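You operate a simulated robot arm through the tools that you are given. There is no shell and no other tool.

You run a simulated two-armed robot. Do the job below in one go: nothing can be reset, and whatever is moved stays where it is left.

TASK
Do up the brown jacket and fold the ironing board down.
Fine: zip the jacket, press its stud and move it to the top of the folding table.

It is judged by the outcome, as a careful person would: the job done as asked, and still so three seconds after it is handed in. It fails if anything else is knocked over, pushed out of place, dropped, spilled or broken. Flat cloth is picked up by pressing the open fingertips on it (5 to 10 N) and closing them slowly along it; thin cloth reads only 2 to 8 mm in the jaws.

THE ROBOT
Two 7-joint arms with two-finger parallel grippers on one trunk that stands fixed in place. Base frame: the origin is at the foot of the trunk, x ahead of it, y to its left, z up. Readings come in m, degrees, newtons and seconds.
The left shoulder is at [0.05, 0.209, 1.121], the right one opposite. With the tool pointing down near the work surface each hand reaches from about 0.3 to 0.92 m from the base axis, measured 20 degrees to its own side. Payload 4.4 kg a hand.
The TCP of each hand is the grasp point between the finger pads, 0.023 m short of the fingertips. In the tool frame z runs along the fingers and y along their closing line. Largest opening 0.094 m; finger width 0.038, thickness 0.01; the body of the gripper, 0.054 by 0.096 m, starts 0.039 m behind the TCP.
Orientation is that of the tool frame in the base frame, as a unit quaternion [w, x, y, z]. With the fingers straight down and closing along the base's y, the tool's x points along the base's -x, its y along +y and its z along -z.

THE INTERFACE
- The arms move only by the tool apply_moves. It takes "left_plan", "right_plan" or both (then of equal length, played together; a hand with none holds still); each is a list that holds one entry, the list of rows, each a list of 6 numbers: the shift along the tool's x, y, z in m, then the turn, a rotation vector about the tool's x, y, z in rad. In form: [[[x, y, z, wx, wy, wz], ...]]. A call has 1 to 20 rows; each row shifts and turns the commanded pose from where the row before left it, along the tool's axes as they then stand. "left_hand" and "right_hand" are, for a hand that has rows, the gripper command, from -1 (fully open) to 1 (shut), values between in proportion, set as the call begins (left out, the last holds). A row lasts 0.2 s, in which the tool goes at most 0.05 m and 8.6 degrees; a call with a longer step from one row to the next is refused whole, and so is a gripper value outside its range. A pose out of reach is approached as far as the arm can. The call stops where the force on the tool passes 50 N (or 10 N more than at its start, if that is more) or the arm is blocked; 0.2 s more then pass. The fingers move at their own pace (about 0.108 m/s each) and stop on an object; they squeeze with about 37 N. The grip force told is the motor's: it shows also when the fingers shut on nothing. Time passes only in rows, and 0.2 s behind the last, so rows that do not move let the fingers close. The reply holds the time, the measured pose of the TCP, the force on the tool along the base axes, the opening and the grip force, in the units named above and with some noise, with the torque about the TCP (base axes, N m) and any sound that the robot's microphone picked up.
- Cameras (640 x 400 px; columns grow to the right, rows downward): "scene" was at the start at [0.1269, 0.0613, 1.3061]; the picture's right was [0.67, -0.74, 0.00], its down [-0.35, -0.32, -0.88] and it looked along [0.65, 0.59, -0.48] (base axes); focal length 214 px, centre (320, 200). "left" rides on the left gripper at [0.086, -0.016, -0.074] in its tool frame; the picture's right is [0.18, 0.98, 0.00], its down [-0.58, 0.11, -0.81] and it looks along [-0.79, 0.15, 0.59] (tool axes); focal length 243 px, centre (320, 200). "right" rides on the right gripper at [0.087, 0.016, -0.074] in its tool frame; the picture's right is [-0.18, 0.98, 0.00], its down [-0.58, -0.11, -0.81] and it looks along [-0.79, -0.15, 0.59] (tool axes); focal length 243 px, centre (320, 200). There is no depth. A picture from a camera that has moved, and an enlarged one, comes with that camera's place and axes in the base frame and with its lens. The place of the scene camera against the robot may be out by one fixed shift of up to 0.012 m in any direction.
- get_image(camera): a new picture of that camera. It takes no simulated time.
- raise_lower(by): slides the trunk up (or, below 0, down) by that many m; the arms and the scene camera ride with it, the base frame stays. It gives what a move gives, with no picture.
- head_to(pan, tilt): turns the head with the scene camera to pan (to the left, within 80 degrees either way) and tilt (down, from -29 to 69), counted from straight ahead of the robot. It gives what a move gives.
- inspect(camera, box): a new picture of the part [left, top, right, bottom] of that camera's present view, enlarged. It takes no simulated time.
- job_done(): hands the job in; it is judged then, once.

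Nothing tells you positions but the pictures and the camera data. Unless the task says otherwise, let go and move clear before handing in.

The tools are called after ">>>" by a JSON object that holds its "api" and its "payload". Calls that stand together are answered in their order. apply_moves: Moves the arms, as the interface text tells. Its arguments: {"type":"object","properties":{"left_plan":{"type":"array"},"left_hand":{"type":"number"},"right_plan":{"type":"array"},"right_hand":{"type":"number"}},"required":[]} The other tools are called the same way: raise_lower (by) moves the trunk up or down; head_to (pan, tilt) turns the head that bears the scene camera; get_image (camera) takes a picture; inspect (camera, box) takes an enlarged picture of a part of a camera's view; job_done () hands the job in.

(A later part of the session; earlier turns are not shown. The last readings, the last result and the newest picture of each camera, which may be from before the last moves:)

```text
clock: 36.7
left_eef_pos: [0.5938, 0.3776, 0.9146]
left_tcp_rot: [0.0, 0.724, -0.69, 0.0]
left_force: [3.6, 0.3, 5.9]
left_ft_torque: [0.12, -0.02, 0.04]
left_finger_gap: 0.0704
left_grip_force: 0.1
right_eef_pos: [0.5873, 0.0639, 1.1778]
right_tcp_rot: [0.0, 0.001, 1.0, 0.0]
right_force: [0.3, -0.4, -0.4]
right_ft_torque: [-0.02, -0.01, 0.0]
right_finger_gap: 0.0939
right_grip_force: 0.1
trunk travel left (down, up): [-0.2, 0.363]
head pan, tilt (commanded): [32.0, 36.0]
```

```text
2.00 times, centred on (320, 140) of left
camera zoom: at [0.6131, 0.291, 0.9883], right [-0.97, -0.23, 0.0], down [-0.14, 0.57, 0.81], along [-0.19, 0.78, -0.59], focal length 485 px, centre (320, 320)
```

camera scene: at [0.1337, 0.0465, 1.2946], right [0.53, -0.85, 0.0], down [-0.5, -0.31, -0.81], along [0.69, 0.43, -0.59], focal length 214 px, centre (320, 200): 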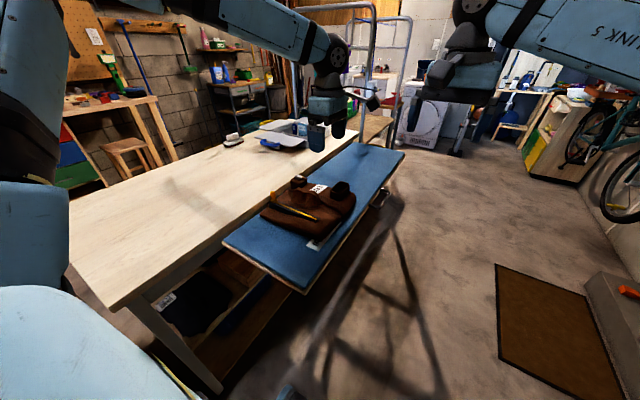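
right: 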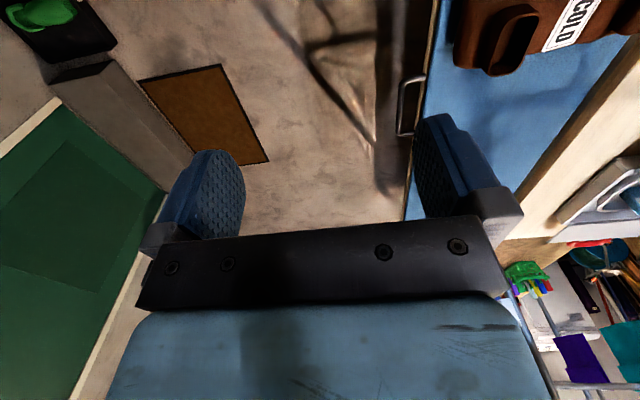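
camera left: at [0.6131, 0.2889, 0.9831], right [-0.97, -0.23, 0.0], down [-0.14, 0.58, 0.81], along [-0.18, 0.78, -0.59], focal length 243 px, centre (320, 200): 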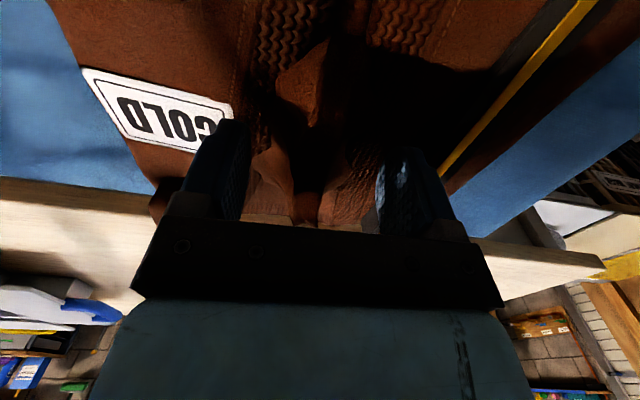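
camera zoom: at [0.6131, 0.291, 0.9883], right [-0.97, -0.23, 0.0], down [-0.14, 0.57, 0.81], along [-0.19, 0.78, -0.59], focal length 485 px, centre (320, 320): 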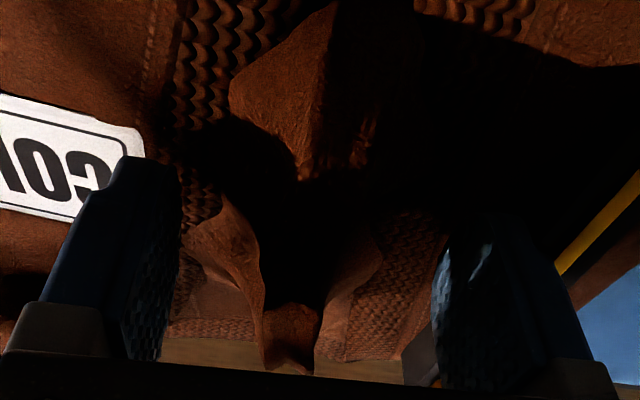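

The board sprang back to its place, and the ridge is between the fingers. I'll close on it here and see what width is held.

>>> {"api": "apply_moves", "payload": {"left_plan": [[[0, 0, -0.001, 0, 0, 0], [0, 0, 0, 0, 0, 0], [0, 0, 0, 0, 0, 0]]], "left_hand": 0.5}}

>>> {"api": "inspect", "payload": {"camera": "left", "box": [160, 40, 480, 240]}}

>>> {"api": "inspect", "payload": {"camera": "scene", "box": [240, 130, 400, 230]}}

```text
clock: 37.5
left_eef_pos: [0.593, 0.3781, 0.9146]
left_tcp_rot: [0.0, 0.724, -0.69, 0.0]
left_force: [3.6, 0.8, 4.6]
left_ft_torque: [-0.02, 0.03, -0.16]
left_finger_gap: 0.0254
left_grip_force: 2.2
right_eef_pos: [0.5868, 0.0634, 1.1759]
right_tcp_rot: [0.0, 0.001, 1.0, 0.0]
right_force: [-0.1, 0.6, -0.3]
right_ft_torque: [0.01, 0.01, 0.02]
right_finger_gap: 0.0941
right_grip_force: 0.1
trunk travel left (down, up): [-0.2, 0.363]
head pan, tilt (commanded): [32.0, 36.0]
```

```text
2.00 times, centred on (320, 140) of left
camera zoom: at [0.6134, 0.2909, 0.9892], right [-0.97, -0.23, 0.0], down [-0.14, 0.58, 0.81], along [-0.19, 0.78, -0.59], focal length 485 px, centre (320, 320)
```

zoom: 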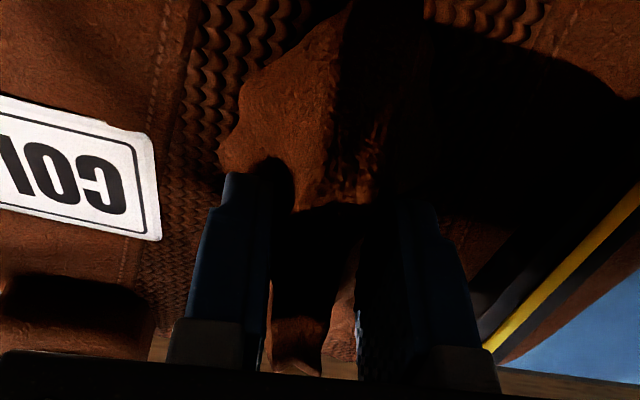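

```text
4.00 times, centred on (320, 180) of scene
camera zoom: at [0.1336, 0.0464, 1.2946], right [0.53, -0.85, 0.0], down [-0.5, -0.31, -0.81], along [0.69, 0.43, -0.59], focal length 858 px, centre (320, 280)
```

zoom: 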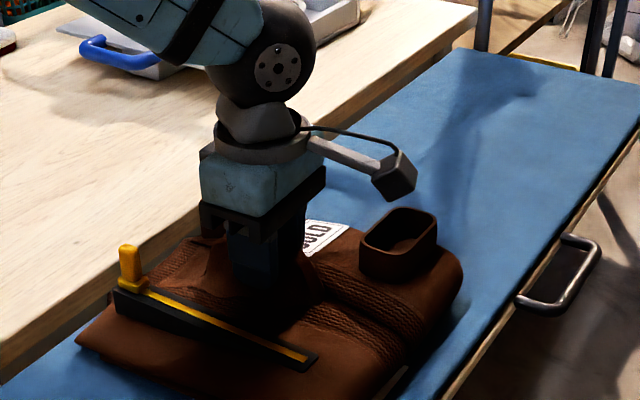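

The gap is 25 mm and starting to grip. Closing fully now.

>>> {"api": "apply_moves", "payload": {"left_plan": [[[0, 0, 0, 0, 0, 0], [0, 0, 0, 0, 0, 0], [0, 0, 0, 0, 0, 0]]], "left_hand": 1}}

>>> {"api": "inspect", "payload": {"camera": "left", "box": [160, 40, 480, 240]}}

```text
clock: 38.3
left_eef_pos: [0.5938, 0.3781, 0.9149]
left_tcp_rot: [0.0, 0.724, -0.69, 0.0]
left_force: [2.2, 0.8, 2.5]
left_ft_torque: [0.39, 0.47, -0.53]
left_finger_gap: 0.0199
left_grip_force: 36.0
right_eef_pos: [0.5875, 0.0638, 1.1778]
right_tcp_rot: [0.001, 0.0, 1.0, 0.0]
right_force: [-0.1, -0.2, -0.2]
right_ft_torque: [0.0, 0.05, 0.0]
right_finger_gap: 0.0941
right_grip_force: 0.0
trunk travel left (down, up): [-0.2, 0.363]
head pan, tilt (commanded): [32.0, 36.0]
```

```text
2.00 times, centred on (320, 140) of left
camera zoom: at [0.613, 0.2907, 0.9892], right [-0.97, -0.23, 0.0], down [-0.14, 0.58, 0.81], along [-0.19, 0.78, -0.59], focal length 485 px, centre (320, 320)
```

zoom: 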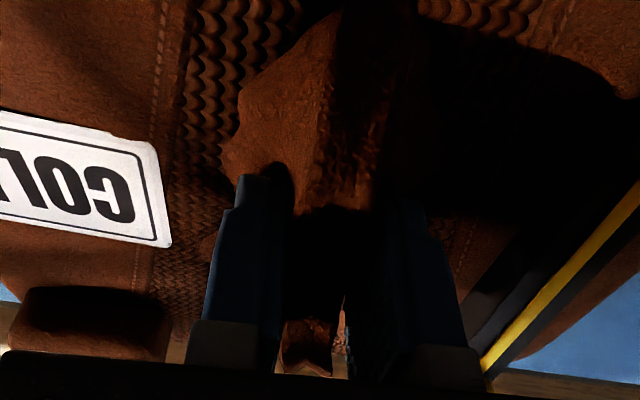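

Held: 20 mm of ridge at 36 N. I'll lift 3 cm slowly and check that the jacket comes along level.

>>> {"api": "apply_moves", "payload": {"left_plan": [[[0, 0, -0.005, 0, 0, 0], [0, 0, -0.005, 0, 0, 0], [0, 0, -0.005, 0, 0, 0], [0, 0, -0.005, 0, 0, 0], [0, 0, -0.005, 0, 0, 0], [0, 0, -0.005, 0, 0, 0], [0, 0, 0, 0, 0, 0]]]}}

>>> {"api": "inspect", "payload": {"camera": "scene", "box": [240, 130, 400, 230]}}

>>> {"api": "get_image", "payload": {"camera": "left"}}

```text
clock: 39.9
left_eef_pos: [0.593, 0.3773, 0.9434]
left_tcp_rot: [0.001, 0.725, -0.689, 0.0]
left_force: [-0.6, -0.1, -5.9]
left_ft_torque: [-0.06, 0.02, 0.03]
left_finger_gap: 0.0197
left_grip_force: 37.2
right_eef_pos: [0.5861, 0.0657, 1.1771]
right_tcp_rot: [0.0, 0.001, 1.0, 0.0]
right_force: [0.6, -0.5, -0.3]
right_ft_torque: [0.01, -0.02, -0.01]
right_finger_gap: 0.0939
right_grip_force: 0.1
trunk travel left (down, up): [-0.2, 0.363]
head pan, tilt (commanded): [32.0, 36.0]
```

```text
4.00 times, centred on (320, 180) of scene
camera zoom: at [0.1343, 0.0469, 1.2945], right [0.53, -0.85, 0.0], down [-0.5, -0.31, -0.81], along [0.69, 0.43, -0.59], focal length 858 px, centre (320, 280)
```

zoom: 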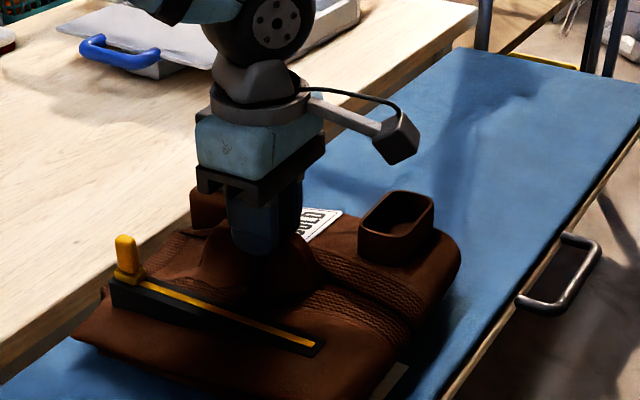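

```text
taken
camera left: at [0.6135, 0.2913, 1.0179], right [-0.97, -0.23, 0.0], down [-0.14, 0.58, 0.81], along [-0.19, 0.78, -0.59], focal length 243 px, centre (320, 200)
```

left: 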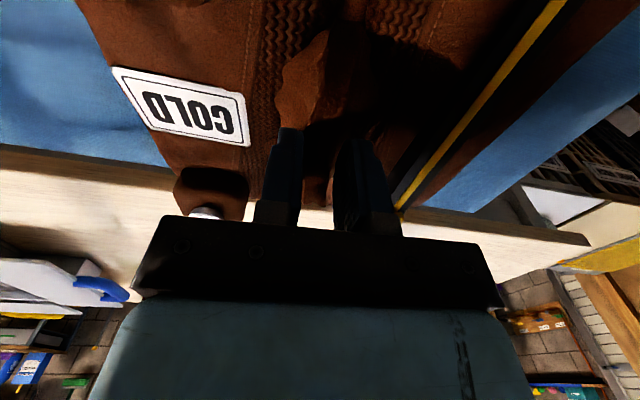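

The jacket (about 0.6 kg) hangs level. I'll lift it clear of the table height, then carry it over the table.

>>> {"api": "apply_moves", "payload": {"left_plan": [[[0, 0, -0.015, 0, 0, 0], [0, 0, -0.02, 0, 0, 0], [0, 0, -0.02, 0, 0, 0], [0, 0, -0.02, 0, 0, 0], [0, 0, -0.02, 0, 0, 0], [0, 0, -0.015, 0, 0, 0], [0, 0, 0, 0, 0, 0]]]}}

>>> {"api": "get_image", "payload": {"camera": "scene"}}

```text
clock: 41.5
left_eef_pos: [0.5939, 0.3774, 1.0541]
left_tcp_rot: [0.001, 0.724, -0.69, -0.001]
left_force: [0.3, -1.2, -6.2]
left_ft_torque: [-0.01, -0.01, 0.0]
left_finger_gap: 0.0197
left_grip_force: 37.0
right_eef_pos: [0.5878, 0.0647, 1.1754]
right_tcp_rot: [0.001, 0.001, 1.0, 0.001]
right_force: [0.4, 0.5, 0.2]
right_ft_torque: [0.0, 0.03, 0.03]
right_finger_gap: 0.0941
right_grip_force: 0.0
trunk travel left (down, up): [-0.2, 0.363]
head pan, tilt (commanded): [32.0, 36.0]
```

```text
taken
camera scene: at [0.1345, 0.0471, 1.2944], right [0.53, -0.85, 0.0], down [-0.5, -0.31, -0.81], along [0.69, 0.43, -0.59], focal length 214 px, centre (320, 200)
```

scene: 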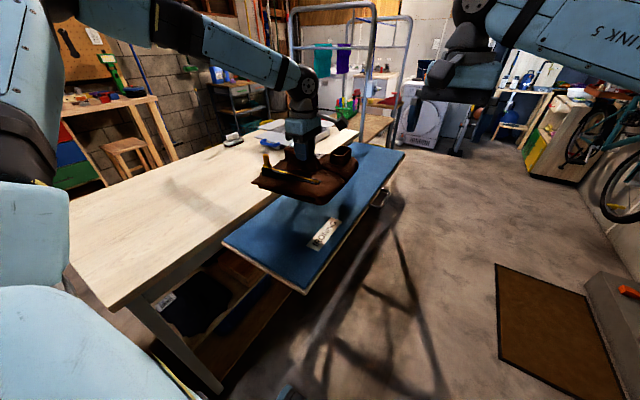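

The jacket is well clear. I'll carry it in over the table, to about (0.47, 0.73).

>>> {"api": "apply_moves", "payload": {"left_plan": [[[-0.01, 0.003, 0, 0, 0, 0], [-0.018, 0.0053, 0, 0, 0, 0], [-0.022, 0.0065, 0, 0, 0, 0], [-0.022, 0.0065, 0, 0, 0, 0], [-0.022, 0.0065, 0, 0, 0, 0], [-0.022, 0.0065, 0, 0, 0, 0], [-0.022, 0.0065, 0, 0, 0, 0], [-0.022, 0.0065, 0, 0, 0, 0], [-0.022, 0.0065, 0, 0, 0, 0], [-0.022, 0.0065, 0, 0, 0, 0], [-0.022, 0.0065, 0, 0, 0, 0], [-0.022, 0.0065, 0, 0, 0, 0], [-0.022, 0.0065, 0, 0, 0, 0], [-0.022, 0.0065, 0, 0, 0, 0], [-0.022, 0.0065, 0, 0, 0, 0], [-0.022, 0.0065, 0, 0, 0, 0], [-0.014, 0.004, 0, 0, 0, 0], [-0.008, 0.002, 0, 0, 0, 0], [0, 0, 0, 0, 0, 0]]]}}

>>> {"api": "get_image", "payload": {"camera": "scene"}}

>>> {"api": "get_image", "payload": {"camera": "left"}}

```text
clock: 45.5
left_eef_pos: [0.4688, 0.7306, 1.0541]
left_tcp_rot: [0.0, 0.724, -0.69, -0.001]
left_force: [0.6, 0.2, -5.6]
left_ft_torque: [-0.04, 0.01, -0.01]
left_finger_gap: 0.0198
left_grip_force: 37.3
right_eef_pos: [0.5858, 0.0643, 1.1767]
right_tcp_rot: [0.0, 0.0, 1.0, -0.001]
right_force: [0.0, 0.4, -0.2]
right_ft_torque: [0.01, 0.01, -0.02]
right_finger_gap: 0.0942
right_grip_force: 0.0
trunk travel left (down, up): [-0.2, 0.363]
head pan, tilt (commanded): [32.0, 36.0]
```

```text
taken
camera scene: at [0.1342, 0.0473, 1.2945], right [0.53, -0.85, 0.0], down [-0.5, -0.31, -0.81], along [0.69, 0.43, -0.59], focal length 214 px, centre (320, 200)
```

scene: 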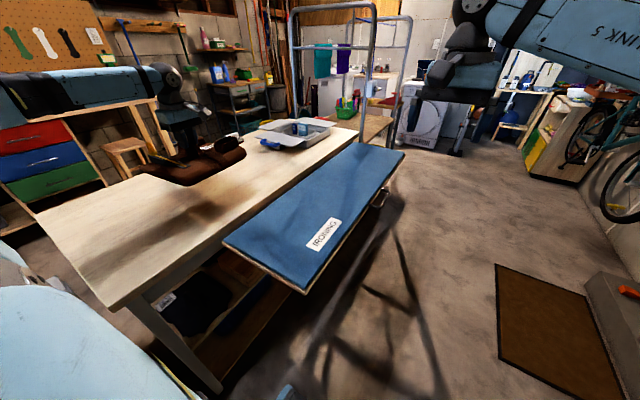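

```text
taken
camera left: at [0.4899, 0.6442, 1.1283], right [-0.97, -0.23, 0.0], down [-0.14, 0.58, 0.81], along [-0.19, 0.78, -0.59], focal length 243 px, centre (320, 200)
```

left: 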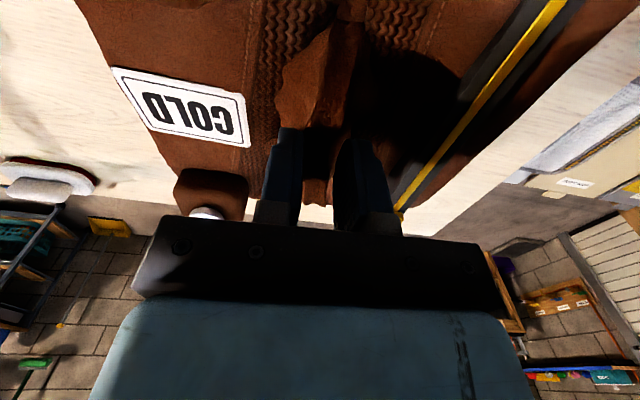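

The jacket is over the middle of the table (the board's label reads "IRONING"). I'll lower it, first quickly and then in small steps while watching the force.

>>> {"api": "apply_moves", "payload": {"left_plan": [[[0, 0, 0.015, 0, 0, 0], [0, 0, 0.02, 0, 0, 0], [0, 0, 0.02, 0, 0, 0], [0, 0, 0.015, 0, 0, 0], [0, 0, 0.01, 0, 0, 0], [0, 0, 0.005, 0, 0, 0], [0, 0, 0, 0, 0, 0]]]}}

>>> {"api": "inspect", "payload": {"camera": "scene", "box": [100, 110, 292, 230]}}

```text
clock: 47.1
left_eef_pos: [0.471, 0.7294, 0.9692]
left_tcp_rot: [0.001, 0.724, -0.69, 0.001]
left_force: [0.8, 0.6, -7.0]
left_ft_torque: [-0.11, 0.03, -0.01]
left_finger_gap: 0.0199
left_grip_force: 37.0
right_eef_pos: [0.5869, 0.0639, 1.1766]
right_tcp_rot: [0.0, 0.001, 1.0, 0.0]
right_force: [0.7, 0.0, -1.0]
right_ft_torque: [0.01, 0.01, -0.03]
right_finger_gap: 0.094
right_grip_force: 0.1
trunk travel left (down, up): [-0.2, 0.363]
head pan, tilt (commanded): [32.0, 36.0]
```

```text
3.33 times, centred on (196, 170) of scene
camera zoom: at [0.1342, 0.0472, 1.2945], right [0.53, -0.85, 0.0], down [-0.5, -0.31, -0.81], along [0.69, 0.43, -0.59], focal length 715 px, centre (733, 300)
```

zoom: 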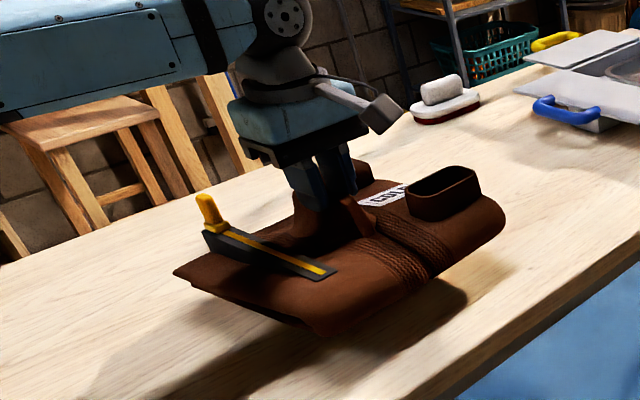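

It is about 3–5 cm above the table. Lowering in small steps.

>>> {"api": "apply_moves", "payload": {"left_plan": [[[0, 0, 0.006, 0, 0, 0], [0, 0, 0.006, 0, 0, 0], [0, 0, 0.006, 0, 0, 0], [0, 0, 0.005, 0, 0, 0], [0, 0, 0.004, 0, 0, 0], [0, 0, 0.003, 0, 0, 0], [0, 0, 0, 0, 0, 0]]]}}

>>> {"api": "inspect", "payload": {"camera": "scene", "box": [100, 110, 292, 230]}}

```text
clock: 48.7
left_eef_pos: [0.4705, 0.73, 0.938]
left_tcp_rot: [0.0, 0.724, -0.69, -0.001]
left_force: [-0.2, -0.5, -6.3]
left_ft_torque: [-0.05, -0.01, -0.04]
left_finger_gap: 0.0202
left_grip_force: 37.0
right_eef_pos: [0.5873, 0.0647, 1.1767]
right_tcp_rot: [0.0, 0.001, 1.0, -0.001]
right_force: [0.0, 0.3, 0.8]
right_ft_torque: [0.0, 0.0, 0.01]
right_finger_gap: 0.094
right_grip_force: 0.0
trunk travel left (down, up): [-0.2, 0.363]
head pan, tilt (commanded): [32.0, 36.0]
```

```text
3.33 times, centred on (196, 170) of scene
camera zoom: at [0.1342, 0.0472, 1.2945], right [0.53, -0.85, 0.0], down [-0.5, -0.31, -0.81], along [0.69, 0.43, -0.59], focal length 715 px, centre (733, 300)
```

zoom: 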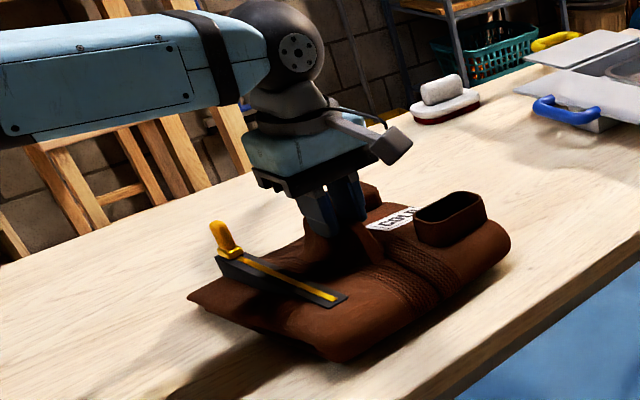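

Almost down; still carrying the full weight. Continuing in 2–3 mm steps.

>>> {"api": "apply_moves", "payload": {"left_plan": [[[0, 0, 0.003, 0, 0, 0], [0, 0, 0.003, 0, 0, 0], [0, 0, 0.003, 0, 0, 0], [0, 0, 0.002, 0, 0, 0], [0, 0, 0.002, 0, 0, 0], [0, 0, 0, 0, 0, 0]]]}}

>>> {"api": "inspect", "payload": {"camera": "scene", "box": [100, 110, 292, 230]}}

```text
clock: 50.1
left_eef_pos: [0.4711, 0.7295, 0.9357]
left_tcp_rot: [-0.008, 0.724, -0.69, 0.001]
left_force: [-5.5, -0.4, 15.6]
left_ft_torque: [-0.67, 0.68, -0.21]
left_finger_gap: 0.02
left_grip_force: 37.4
right_eef_pos: [0.5861, 0.0629, 1.1776]
right_tcp_rot: [0.0, 0.001, 1.0, 0.001]
right_force: [0.0, 0.1, -0.8]
right_ft_torque: [0.02, 0.01, 0.0]
right_finger_gap: 0.0941
right_grip_force: 0.0
trunk travel left (down, up): [-0.2, 0.363]
head pan, tilt (commanded): [32.0, 36.0]
stopped in row 6 (left hand): the force on the tool passed its limit at 52 N (the readings are from after the stop); the commanded pose is now the measured one
```

```text
3.33 times, centred on (196, 170) of scene
camera zoom: at [0.1321, 0.0446, 1.2945], right [0.53, -0.85, 0.0], down [-0.5, -0.31, -0.81], along [0.69, 0.43, -0.59], focal length 715 px, centre (733, 300)
```

zoom: 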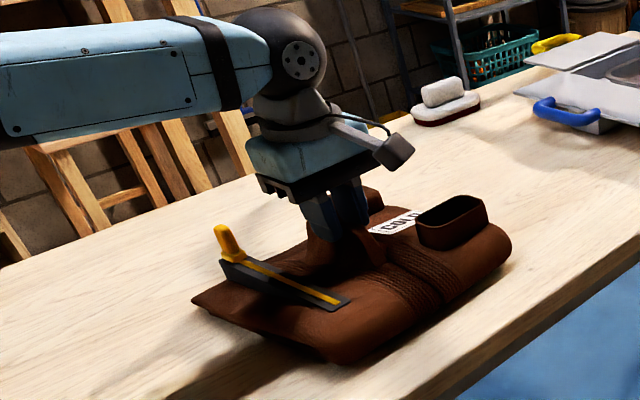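

The jacket is on the table (a firm 15 N down). I'll relieve the pressure a little, then open the fingers gently.

>>> {"api": "apply_moves", "payload": {"left_plan": [[[0, 0, -0.001, 0, 0, 0], [0, 0, -0.001, 0, 0, 0], [0, 0, 0, 0, 0, 0]]]}}

>>> {"api": "inspect", "payload": {"camera": "scene", "box": [130, 130, 258, 210]}}

```text
clock: 50.9
left_eef_pos: [0.4717, 0.729, 0.9352]
left_tcp_rot: [-0.007, 0.725, -0.688, 0.002]
left_force: [3.8, -3.2, 13.6]
left_ft_torque: [0.35, 0.05, -0.21]
left_finger_gap: 0.0198
left_grip_force: 37.2
right_eef_pos: [0.5855, 0.0629, 1.1774]
right_tcp_rot: [0.0, 0.001, 1.0, 0.002]
right_force: [-0.6, 0.8, -0.3]
right_ft_torque: [0.01, -0.02, 0.02]
right_finger_gap: 0.094
right_grip_force: 0.0
trunk travel left (down, up): [-0.2, 0.363]
head pan, tilt (commanded): [32.0, 36.0]
```

```text
5.00 times, centred on (194, 170) of scene
camera zoom: at [0.133, 0.0444, 1.2948], right [0.53, -0.85, 0.0], down [-0.5, -0.31, -0.81], along [0.69, 0.43, -0.59], focal length 1072 px, centre (950, 350)
```

zoom: 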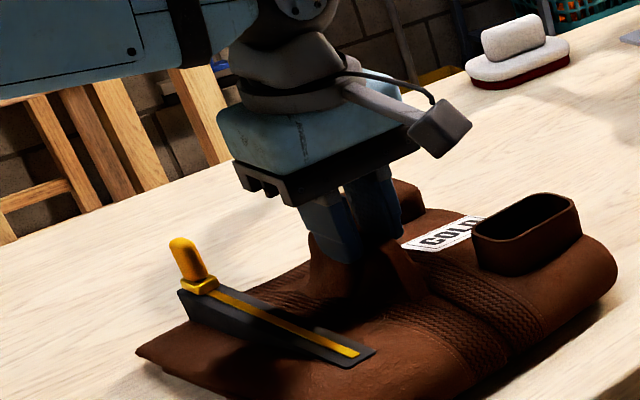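

It rests flat on the table. One more small relief, then I open the fingers.

>>> {"api": "apply_moves", "payload": {"left_plan": [[[0, 0, -0.001, 0, 0, 0], [0, 0, -0.001, 0, 0, 0], [0, 0, 0, 0, 0, 0]]]}}

>>> {"api": "apply_moves", "payload": {"left_plan": [[[0, 0, 0, 0, 0, 0], [0, 0, 0, 0, 0, 0], [0, 0, 0, 0, 0, 0]]], "left_hand": 0.3}}

>>> {"api": "inspect", "payload": {"camera": "left", "box": [160, 40, 480, 240]}}

```text
clock: 51.7
left_eef_pos: [0.4725, 0.7309, 0.9339]
left_tcp_rot: [-0.004, 0.725, -0.689, 0.0]
left_force: [1.0, -6.8, 4.4]
left_ft_torque: [0.88, 0.09, 0.0]
left_finger_gap: 0.02
left_grip_force: 37.2
right_eef_pos: [0.5863, 0.0623, 1.1769]
right_tcp_rot: [0.0, 0.001, 1.0, 0.001]
right_force: [-0.4, 0.2, 0.1]
right_ft_torque: [0.01, 0.02, 0.04]
right_finger_gap: 0.0941
right_grip_force: 0.1
trunk travel left (down, up): [-0.2, 0.363]
head pan, tilt (commanded): [32.0, 36.0]
```

```text
clock: 52.5
left_eef_pos: [0.4728, 0.7318, 0.9344]
left_tcp_rot: [-0.005, 0.725, -0.689, 0.001]
left_force: [0.6, 0.4, -0.8]
left_ft_torque: [0.0, 0.0, 0.0]
left_finger_gap: 0.0328
left_grip_force: 0.0
right_eef_pos: [0.5873, 0.0641, 1.1772]
right_tcp_rot: [0.0, 0.001, 1.0, 0.0]
right_force: [1.1, 0.9, 0.4]
right_ft_torque: [0.03, 0.01, 0.03]
right_finger_gap: 0.0938
right_grip_force: 0.2
trunk travel left (down, up): [-0.2, 0.363]
head pan, tilt (commanded): [32.0, 36.0]
```

```text
2.00 times, centred on (320, 140) of left
camera zoom: at [0.4913, 0.6449, 1.008], right [-0.97, -0.23, -0.01], down [-0.14, 0.57, 0.81], along [-0.18, 0.79, -0.59], focal length 485 px, centre (320, 320)
```

zoom: 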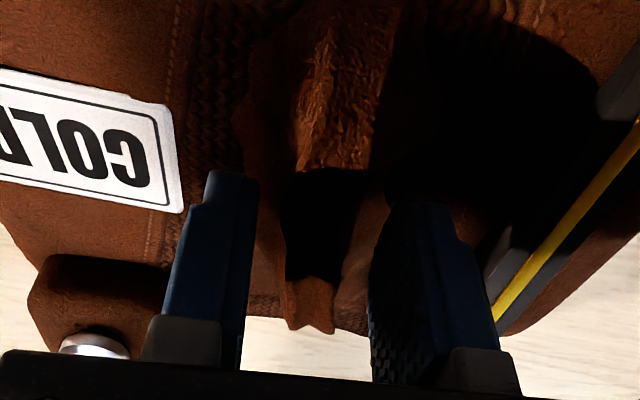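

Released with no force left. Opening a bit more and rising straight up.

>>> {"api": "apply_moves", "payload": {"left_plan": [[[0, 0, 0, 0, 0, 0], [0, 0, -0.01, 0, 0, 0], [0, 0, -0.02, 0, 0, 0], [0, 0, -0.03, 0, 0, 0], [0, 0, -0.04, 0, 0, 0], [0, 0, -0.04, 0, 0, 0], [0, 0, -0.04, 0, 0, 0]]], "left_hand": -0.3}}

>>> {"api": "get_image", "payload": {"camera": "scene"}}

>>> {"api": "inspect", "payload": {"camera": "scene", "box": [100, 110, 292, 230]}}

>>> {"api": "inspect", "payload": {"camera": "scene", "box": [220, 130, 420, 300]}}

```text
clock: 54.1
left_eef_pos: [0.4704, 0.7304, 1.1176]
left_tcp_rot: [-0.005, 0.725, -0.689, 0.001]
left_force: [-0.7, -0.1, 0.6]
left_ft_torque: [0.04, -0.02, -0.03]
left_finger_gap: 0.0612
left_grip_force: 0.1
right_eef_pos: [0.5867, 0.0629, 1.1776]
right_tcp_rot: [0.0, -0.001, 1.0, 0.001]
right_force: [0.4, 0.1, 0.3]
right_ft_torque: [0.04, 0.0, -0.01]
right_finger_gap: 0.0938
right_grip_force: 0.0
trunk travel left (down, up): [-0.2, 0.363]
head pan, tilt (commanded): [32.0, 36.0]
```

```text
taken
camera scene: at [0.1333, 0.0454, 1.2947], right [0.53, -0.85, 0.0], down [-0.5, -0.31, -0.81], along [0.69, 0.43, -0.59], focal length 214 px, centre (320, 200)
```

scene: 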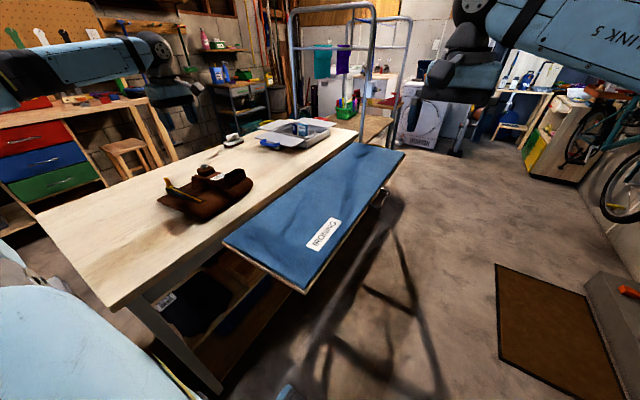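

```text
3.33 times, centred on (196, 170) of scene
camera zoom: at [0.1333, 0.0454, 1.2947], right [0.53, -0.85, 0.0], down [-0.5, -0.31, -0.81], along [0.69, 0.43, -0.59], focal length 715 px, centre (733, 300)
```

zoom: 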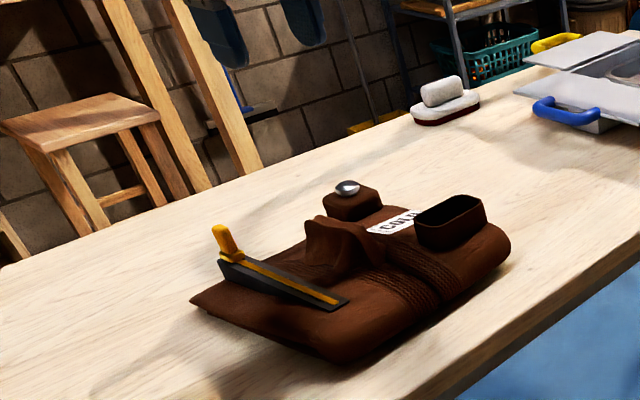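

```text
2.35 times, centred on (320, 215) of scene
camera zoom: at [0.1333, 0.0454, 1.2947], right [0.53, -0.85, 0.0], down [-0.5, -0.31, -0.81], along [0.69, 0.43, -0.59], focal length 505 px, centre (320, 165)
```

zoom: 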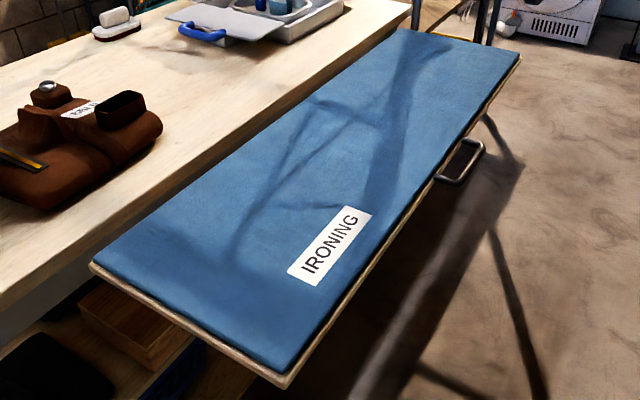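

The jacket now lies done-up on the table, well inside its edge. Next I'll use the right hand's camera to look under and around the board's edge before folding it, moving outward first and turning the hand to look toward +y.

>>> {"api": "apply_moves", "payload": {"right_plan": [[[0.005, -0.036, 0, 0, 0, 0], [0.005, -0.036, 0, 0, 0, 0], [0.005, -0.036, 0, 0, 0, 0], [0.005, -0.036, 0, 0, 0, 0], [0.005, -0.036, 0, 0, 0, 0], [0, 0, 0, 0, 0, -0.1428], [0, 0, 0, 0, 0, -0.1428], [0, 0, 0, 0, 0, -0.1428], [0, 0, 0, 0, 0, -0.1428], [0, 0, 0, 0, 0, -0.1428], [0, 0, 0, 0, 0, -0.1428], [0, 0, 0, 0, 0, -0.1428], [0, 0, 0, 0, 0, -0.1428], [0, 0, 0, 0, 0, -0.1428], [0, 0, 0, 0, 0, -0.1428], [0, 0, 0, 0, 0, -0.1428]]], "right_hand": -1}}

>>> {"api": "get_image", "payload": {"camera": "right"}}

>>> {"api": "get_image", "payload": {"camera": "scene"}}

```text
clock: 57.5
left_eef_pos: [0.4712, 0.7312, 1.1148]
left_tcp_rot: [-0.004, 0.725, -0.689, 0.001]
left_force: [-0.5, 0.3, -0.2]
left_ft_torque: [-0.03, -0.02, 0.02]
left_finger_gap: 0.0613
left_grip_force: 0.0
right_eef_pos: [0.4215, -0.0597, 1.1654]
right_tcp_rot: [0.0, -0.704, 0.71, 0.0]
right_force: [0.2, -0.9, -0.6]
right_ft_torque: [-0.01, -0.01, -0.01]
right_finger_gap: 0.094
right_grip_force: 0.1
right hand out of reach, approached as far as the arm can: row 14, 15, 16
trunk travel left (down, up): [-0.2, 0.363]
head pan, tilt (commanded): [32.0, 36.0]
```

```text
taken
camera right: at [0.4048, -0.1471, 1.2405], right [-0.98, 0.19, 0.0], down [0.11, 0.58, 0.81], along [0.16, 0.79, -0.59], focal length 243 px, centre (320, 200)
```

right: 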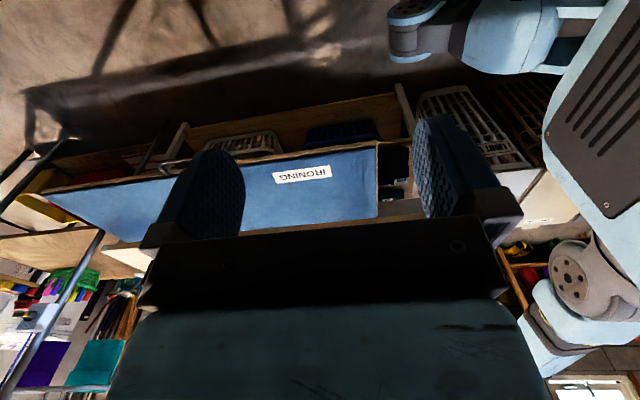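

```text
taken
camera scene: at [0.1333, 0.047, 1.2947], right [0.53, -0.85, 0.0], down [-0.5, -0.31, -0.81], along [0.69, 0.43, -0.59], focal length 214 px, centre (320, 200)
```

scene: 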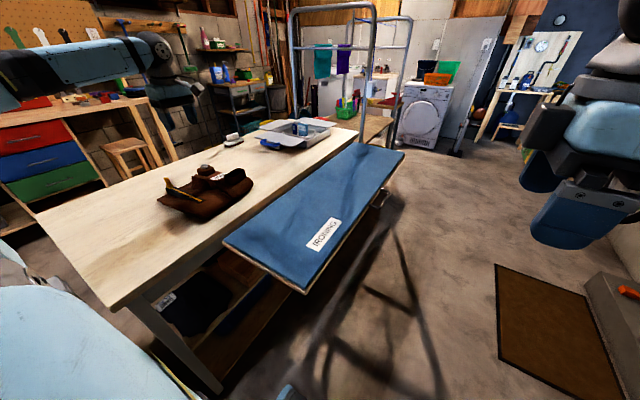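

The right arm reached its limit in that pose, but gives a helpful view. I'll zoom in on the board, its underside region and the shelf.

>>> {"api": "inspect", "payload": {"camera": "right", "box": [130, 80, 450, 240]}}

>>> {"api": "inspect", "payload": {"camera": "right", "box": [230, 80, 430, 205]}}

>>> {"api": "inspect", "payload": {"camera": "right", "box": [20, 120, 240, 250]}}

```text
2.00 times, centred on (290, 160) of right
camera zoom: at [0.4048, -0.1471, 1.2405], right [-0.98, 0.19, 0.0], down [0.11, 0.58, 0.81], along [0.16, 0.79, -0.59], focal length 485 px, centre (380, 280)
```

zoom: 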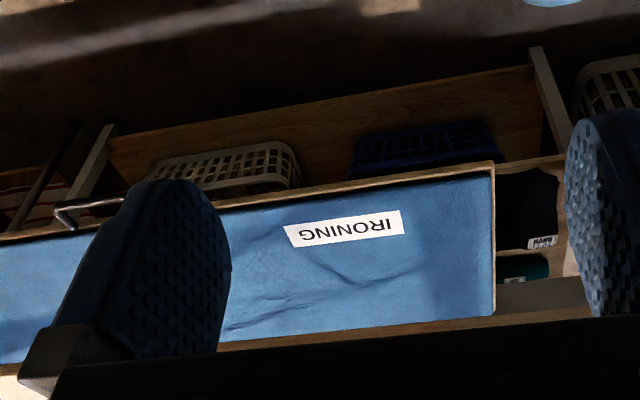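

```text
3.20 times, centred on (330, 142) of right
camera zoom: at [0.4048, -0.1471, 1.2405], right [-0.98, 0.19, 0.0], down [0.11, 0.58, 0.81], along [0.16, 0.79, -0.59], focal length 776 px, centre (288, 384)
```

zoom: 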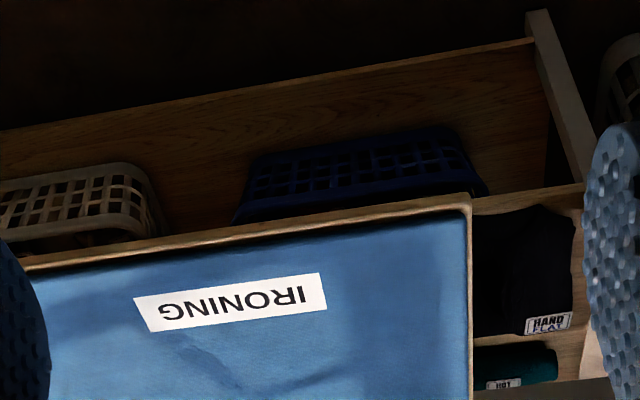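

```text
2.91 times, centred on (130, 185) of right
camera zoom: at [0.4048, -0.1471, 1.2405], right [-0.98, 0.19, 0.0], down [0.11, 0.58, 0.81], along [0.16, 0.79, -0.59], focal length 706 px, centre (873, 244)
```

zoom: 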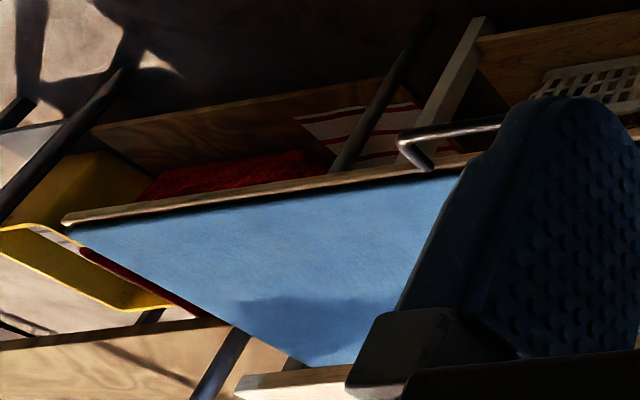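

The space under the board seems free, with baskets on the shelves set back. I'll bring the right arm back to its first orientation and out to the side, then use the left hand to look at the board's underside and the hinge.

>>> {"api": "apply_moves", "payload": {"right_plan": [[[0, 0, 0, 0, 0, 0.1428], [0, 0, 0, 0, 0, 0.1428], [0, 0, 0, 0, 0, 0.1428], [0, 0, 0, 0, 0, 0.1428], [0, 0, 0, 0, 0, 0.1428], [0, 0, 0, 0, 0, 0.1428], [0, 0, 0, 0, 0, 0.1428], [0, 0, 0, 0, 0, 0.1428], [0, 0, 0, 0, 0, 0.1428], [0, 0, 0, 0, 0, 0.1428], [0, 0, 0, 0, 0, 0.1428]]]}}

```text
clock: 59.9
left_eef_pos: [0.4695, 0.731, 1.1149]
left_tcp_rot: [-0.005, 0.725, -0.689, 0.002]
left_force: [-0.1, -0.3, -0.4]
left_ft_torque: [0.01, 0.0, 0.02]
left_finger_gap: 0.0612
left_grip_force: 0.0
right_eef_pos: [0.4231, -0.0604, 1.1648]
right_tcp_rot: [0.0, 0.002, 1.0, 0.0]
right_force: [-0.1, -0.4, -0.1]
right_ft_torque: [-0.01, 0.02, -0.02]
right_finger_gap: 0.0943
right_grip_force: 0.1
trunk travel left (down, up): [-0.2, 0.363]
head pan, tilt (commanded): [32.0, 36.0]
```

The right hand is upright again. I'll move it out to the right side, clear of the left arm's way.

>>> {"api": "apply_moves", "payload": {"right_plan": [[[0, -0.04, 0, 0, 0, 0], [0, -0.04, 0, 0, 0, 0], [0, -0.04, 0, 0, 0, 0], [0, -0.04, 0, 0, 0, 0], [0, -0.04, 0, 0, 0, 0], [0, -0.04, 0, 0, 0, 0], [0, -0.04, 0, 0, 0, 0]]]}}

>>> {"api": "apply_moves", "payload": {"left_plan": [[[0.035, 0, -0.01, 0, 0, 0], [0.045, -0.005, 0, 0, 0, 0], [0.045, -0.01, 0, 0, 0, 0], [0.045, -0.01, 0, 0, 0, 0], [0.045, -0.01, 0, 0, 0, 0], [0.045, -0.01, 0, 0, 0, 0], [0.045, -0.01, 0, 0, 0, 0], [0.045, -0.01, 0, 0, 0, 0], [0.045, -0.01, 0, 0, 0, 0], [0.045, -0.01, 0, 0, 0, 0], [0.045, -0.01, 0, 0, 0, 0], [0.045, -0.01, 0, 0, 0, 0], [0.045, 0, 0, 0, 0, 0], [0.045, 0, 0, 0, 0, 0]]]}}

>>> {"api": "get_image", "payload": {"camera": "left"}}

>>> {"api": "get_image", "payload": {"camera": "scene"}}

```text
clock: 61.5
left_eef_pos: [0.47, 0.7304, 1.1157]
left_tcp_rot: [-0.006, 0.725, -0.689, 0.001]
left_force: [0.0, -0.8, 0.0]
left_ft_torque: [-0.01, -0.01, 0.04]
left_finger_gap: 0.0611
left_grip_force: 0.0
right_eef_pos: [0.4213, -0.3408, 1.1633]
right_tcp_rot: [0.0, 0.0, 1.0, 0.0]
right_force: [-1.0, -0.1, -0.5]
right_ft_torque: [-0.01, -0.02, 0.02]
right_finger_gap: 0.0942
right_grip_force: 0.1
trunk travel left (down, up): [-0.2, 0.363]
head pan, tilt (commanded): [32.0, 36.0]
```

```text
clock: 64.5
left_eef_pos: [0.5861, 0.1548, 1.1199]
left_tcp_rot: [-0.006, 0.725, -0.688, 0.001]
left_force: [-0.2, -1.0, 0.0]
left_ft_torque: [0.0, 0.0, -0.02]
left_finger_gap: 0.0611
left_grip_force: 0.0
left hand out of reach, approached as far as the arm can: row 13, 14
right_eef_pos: [0.4193, -0.3411, 1.1644]
right_tcp_rot: [0.0, 0.0, 1.0, 0.0]
right_force: [0.3, -0.2, 0.4]
right_ft_torque: [0.0, 0.01, -0.02]
right_finger_gap: 0.0941
right_grip_force: 0.1
trunk travel left (down, up): [-0.2, 0.363]
head pan, tilt (commanded): [32.0, 36.0]
```

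```text
taken
camera left: at [0.6047, 0.0676, 1.1942], right [-0.97, -0.23, -0.01], down [-0.15, 0.57, 0.81], along [-0.18, 0.79, -0.59], focal length 243 px, centre (320, 200)
```

left: 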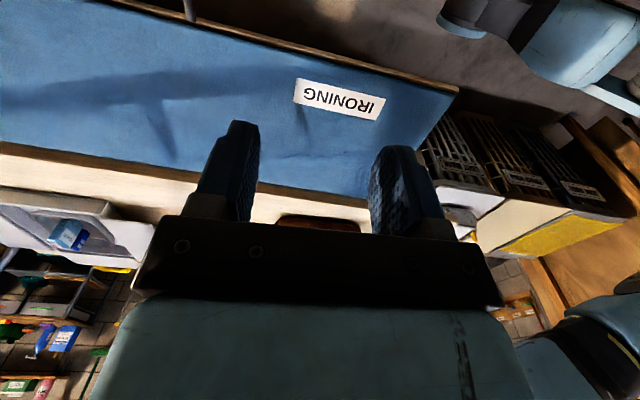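

```text
taken
camera scene: at [0.1321, 0.0457, 1.295], right [0.53, -0.85, 0.0], down [-0.5, -0.31, -0.81], along [0.69, 0.43, -0.59], focal length 214 px, centre (320, 200)
```

scene: 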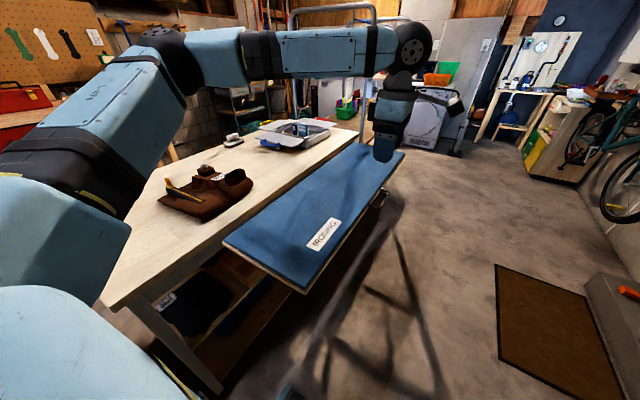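

The board's near part is clear. I'll try the fold with the left hand: close its fingers, come over the board's outer edge (y≈0.245), and lower to just above the surface.

>>> {"api": "apply_moves", "payload": {"left_plan": [[[-0.03, 0, 0.02, 0, 0, 0], [-0.03, 0, 0.03, 0, 0, 0], [-0.03, 0, 0.03, 0, 0, 0], [0, 0, 0.04, 0, 0, 0], [0, 0, 0.04, 0, 0, 0], [0, 0, 0.04, 0, 0, 0], [0, 0, 0.02, 0, 0, 0], [0, 0, 0, 0, 0, 0]]], "left_hand": 1}}

>>> {"api": "get_image", "payload": {"camera": "scene"}}

>>> {"api": "get_image", "payload": {"camera": "left"}}

```text
clock: 66.3
left_eef_pos: [0.5811, 0.2435, 0.9009]
left_tcp_rot: [-0.006, 0.725, -0.689, 0.002]
left_force: [0.7, 0.3, 0.6]
left_ft_torque: [0.0, 0.0, 0.0]
left_finger_gap: 0.0
left_grip_force: 37.2
right_eef_pos: [0.4213, -0.3396, 1.1626]
right_tcp_rot: [0.0, 0.001, 1.0, 0.001]
right_force: [0.1, 0.0, -0.1]
right_ft_torque: [-0.02, 0.04, -0.01]
right_finger_gap: 0.0939
right_grip_force: 0.0
trunk travel left (down, up): [-0.2, 0.363]
head pan, tilt (commanded): [32.0, 36.0]
```

```text
taken
camera scene: at [0.1336, 0.0463, 1.2946], right [0.53, -0.85, 0.0], down [-0.5, -0.31, -0.81], along [0.69, 0.43, -0.59], focal length 214 px, centre (320, 200)
```

scene: 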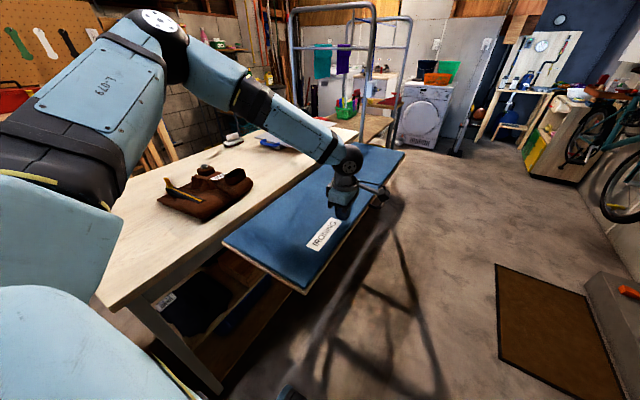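

```text
taken
camera left: at [0.6004, 0.157, 0.9756], right [-0.97, -0.23, -0.01], down [-0.15, 0.57, 0.81], along [-0.18, 0.79, -0.59], focal length 243 px, centre (320, 200)
```

left: 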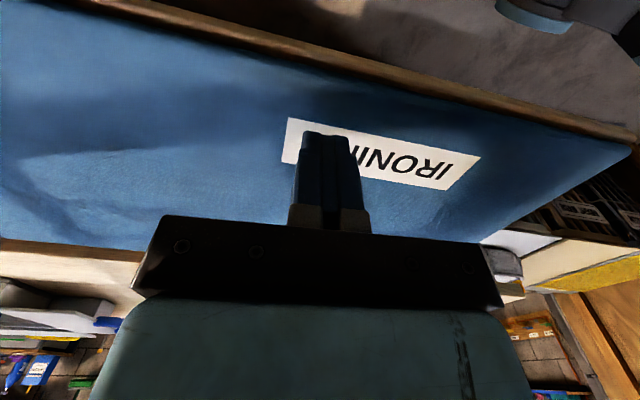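

The arm's elbow stays high, clear of the table. I'll now press down on the board gradually.

>>> {"api": "apply_moves", "payload": {"left_plan": [[[0, 0, 0.01, 0, 0, 0], [0, 0, 0.01, 0, 0, 0], [0, 0, 0.01, 0, 0, 0], [0, 0, 0.005, 0, 0, 0], [0, 0, 0.005, 0, 0, 0], [0, 0, 0.005, 0, 0, 0], [0, 0, 0.005, 0, 0, 0], [0, 0, 0, 0, 0, 0]]]}}

>>> {"api": "inspect", "payload": {"camera": "scene", "box": [220, 130, 420, 300]}}

```text
clock: 68.1
left_eef_pos: [0.58, 0.247, 0.8529]
left_tcp_rot: [-0.005, 0.724, -0.689, 0.002]
left_force: [4.4, -2.8, 7.0]
left_ft_torque: [0.05, -0.06, -0.07]
left_finger_gap: 0.0
left_grip_force: 37.2
right_eef_pos: [0.4202, -0.3411, 1.1628]
right_tcp_rot: [0.0, 0.0, 1.0, 0.0]
right_force: [0.7, -0.5, 0.5]
right_ft_torque: [0.0, 0.01, 0.02]
right_finger_gap: 0.0939
right_grip_force: 0.0
trunk travel left (down, up): [-0.2, 0.363]
head pan, tilt (commanded): [32.0, 36.0]
```

```text
2.35 times, centred on (320, 215) of scene
camera zoom: at [0.1334, 0.046, 1.2947], right [0.53, -0.85, 0.0], down [-0.5, -0.31, -0.81], along [0.69, 0.43, -0.59], focal length 505 px, centre (320, 165)
```

zoom: 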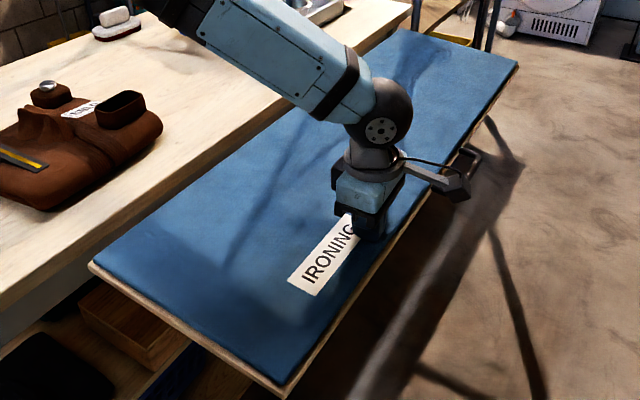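

The board yields at 7 N. I'll follow its arc downward with small steps.

>>> {"api": "apply_moves", "payload": {"left_plan": [[[-0.001, 0, 0.01, 0, 0, 0], [-0.001, 0, 0.01, 0, 0, 0], [-0.0015, 0, 0.01, 0, 0, 0], [-0.002, 0, 0.01, 0, 0, 0], [0, 0, 0, 0, 0, 0]]]}}

>>> {"api": "inspect", "payload": {"camera": "scene", "box": [220, 130, 420, 300]}}

```text
clock: 69.3
left_eef_pos: [0.5709, 0.2667, 0.8246]
left_tcp_rot: [-0.005, 0.725, -0.689, 0.001]
left_force: [0.3, 0.3, 0.0]
left_ft_torque: [0.02, -0.02, 0.01]
left_finger_gap: 0.0
left_grip_force: 36.8
left hand out of reach, approached as far as the arm can: row 1, 2, 3, 4
right_eef_pos: [0.4208, -0.339, 1.1624]
right_tcp_rot: [0.001, 0.001, 1.0, 0.0]
right_force: [-0.2, -0.2, -0.3]
right_ft_torque: [0.0, 0.03, -0.01]
right_finger_gap: 0.0943
right_grip_force: 0.0
trunk travel left (down, up): [-0.2, 0.363]
head pan, tilt (commanded): [32.0, 36.0]
```

```text
2.35 times, centred on (320, 215) of scene
camera zoom: at [0.1337, 0.0465, 1.2946], right [0.53, -0.85, 0.0], down [-0.5, -0.31, -0.81], along [0.69, 0.43, -0.59], focal length 505 px, centre (320, 165)
```

zoom: 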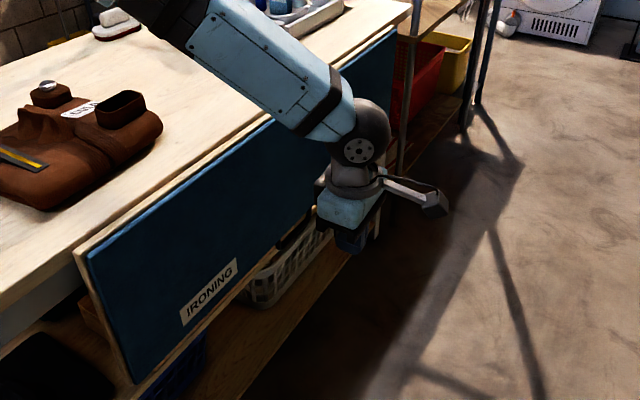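

The board has swung right down by itself and hangs along the table's front. I'll withdraw the left hand upward and check that it stays there.

>>> {"api": "apply_moves", "payload": {"left_plan": [[[0, 0, -0.03, 0, 0, 0], [0, 0, -0.04, 0, 0, 0], [0, 0, -0.04, 0, 0, 0], [0, 0, -0.04, 0, 0, 0], [0, 0, -0.04, 0, 0, 0], [0, 0, -0.04, 0, 0, 0]]]}}

>>> {"api": "get_image", "payload": {"camera": "scene"}}

>>> {"api": "get_image", "payload": {"camera": "left"}}

>>> {"api": "inspect", "payload": {"camera": "scene", "box": [220, 130, 420, 300]}}

```text
clock: 70.7
left_eef_pos: [0.5669, 0.264, 1.0548]
left_tcp_rot: [-0.005, 0.724, -0.689, 0.001]
left_force: [-0.5, -0.4, 0.6]
left_ft_torque: [-0.01, 0.02, 0.02]
left_finger_gap: 0.0
left_grip_force: 37.0
right_eef_pos: [0.42, -0.3401, 1.1636]
right_tcp_rot: [0.0, 0.0, 1.0, 0.001]
right_force: [-0.1, 0.1, -1.1]
right_ft_torque: [0.02, -0.04, -0.04]
right_finger_gap: 0.0941
right_grip_force: 0.0
trunk travel left (down, up): [-0.2, 0.363]
head pan, tilt (commanded): [32.0, 36.0]
```

```text
taken
camera scene: at [0.1329, 0.0462, 1.2947], right [0.53, -0.85, 0.0], down [-0.5, -0.31, -0.81], along [0.69, 0.43, -0.59], focal length 214 px, centre (320, 200)
```

scene: 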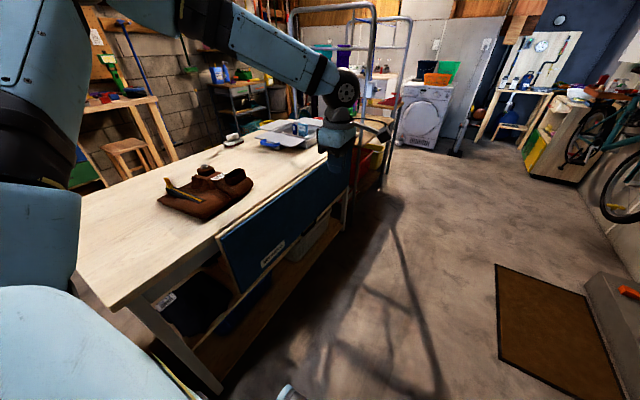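

```text
taken
camera left: at [0.5858, 0.1773, 1.1299], right [-0.97, -0.23, -0.01], down [-0.14, 0.57, 0.81], along [-0.18, 0.79, -0.59], focal length 243 px, centre (320, 200)
```

left: 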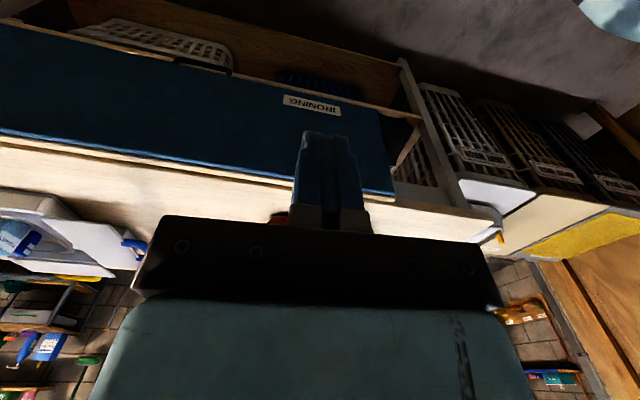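

```text
2.35 times, centred on (320, 215) of scene
camera zoom: at [0.1329, 0.0462, 1.2947], right [0.53, -0.85, 0.0], down [-0.5, -0.31, -0.81], along [0.69, 0.43, -0.59], focal length 505 px, centre (320, 165)
```

zoom: 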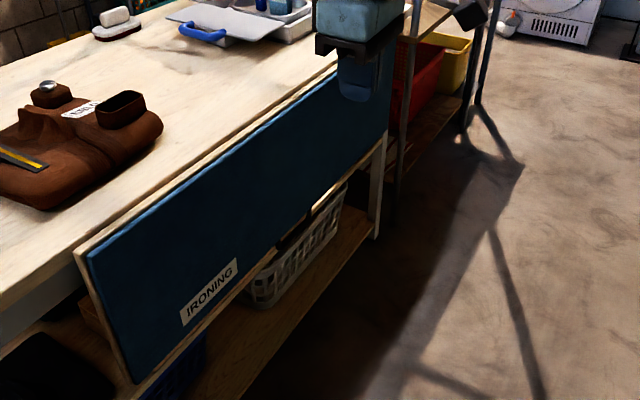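

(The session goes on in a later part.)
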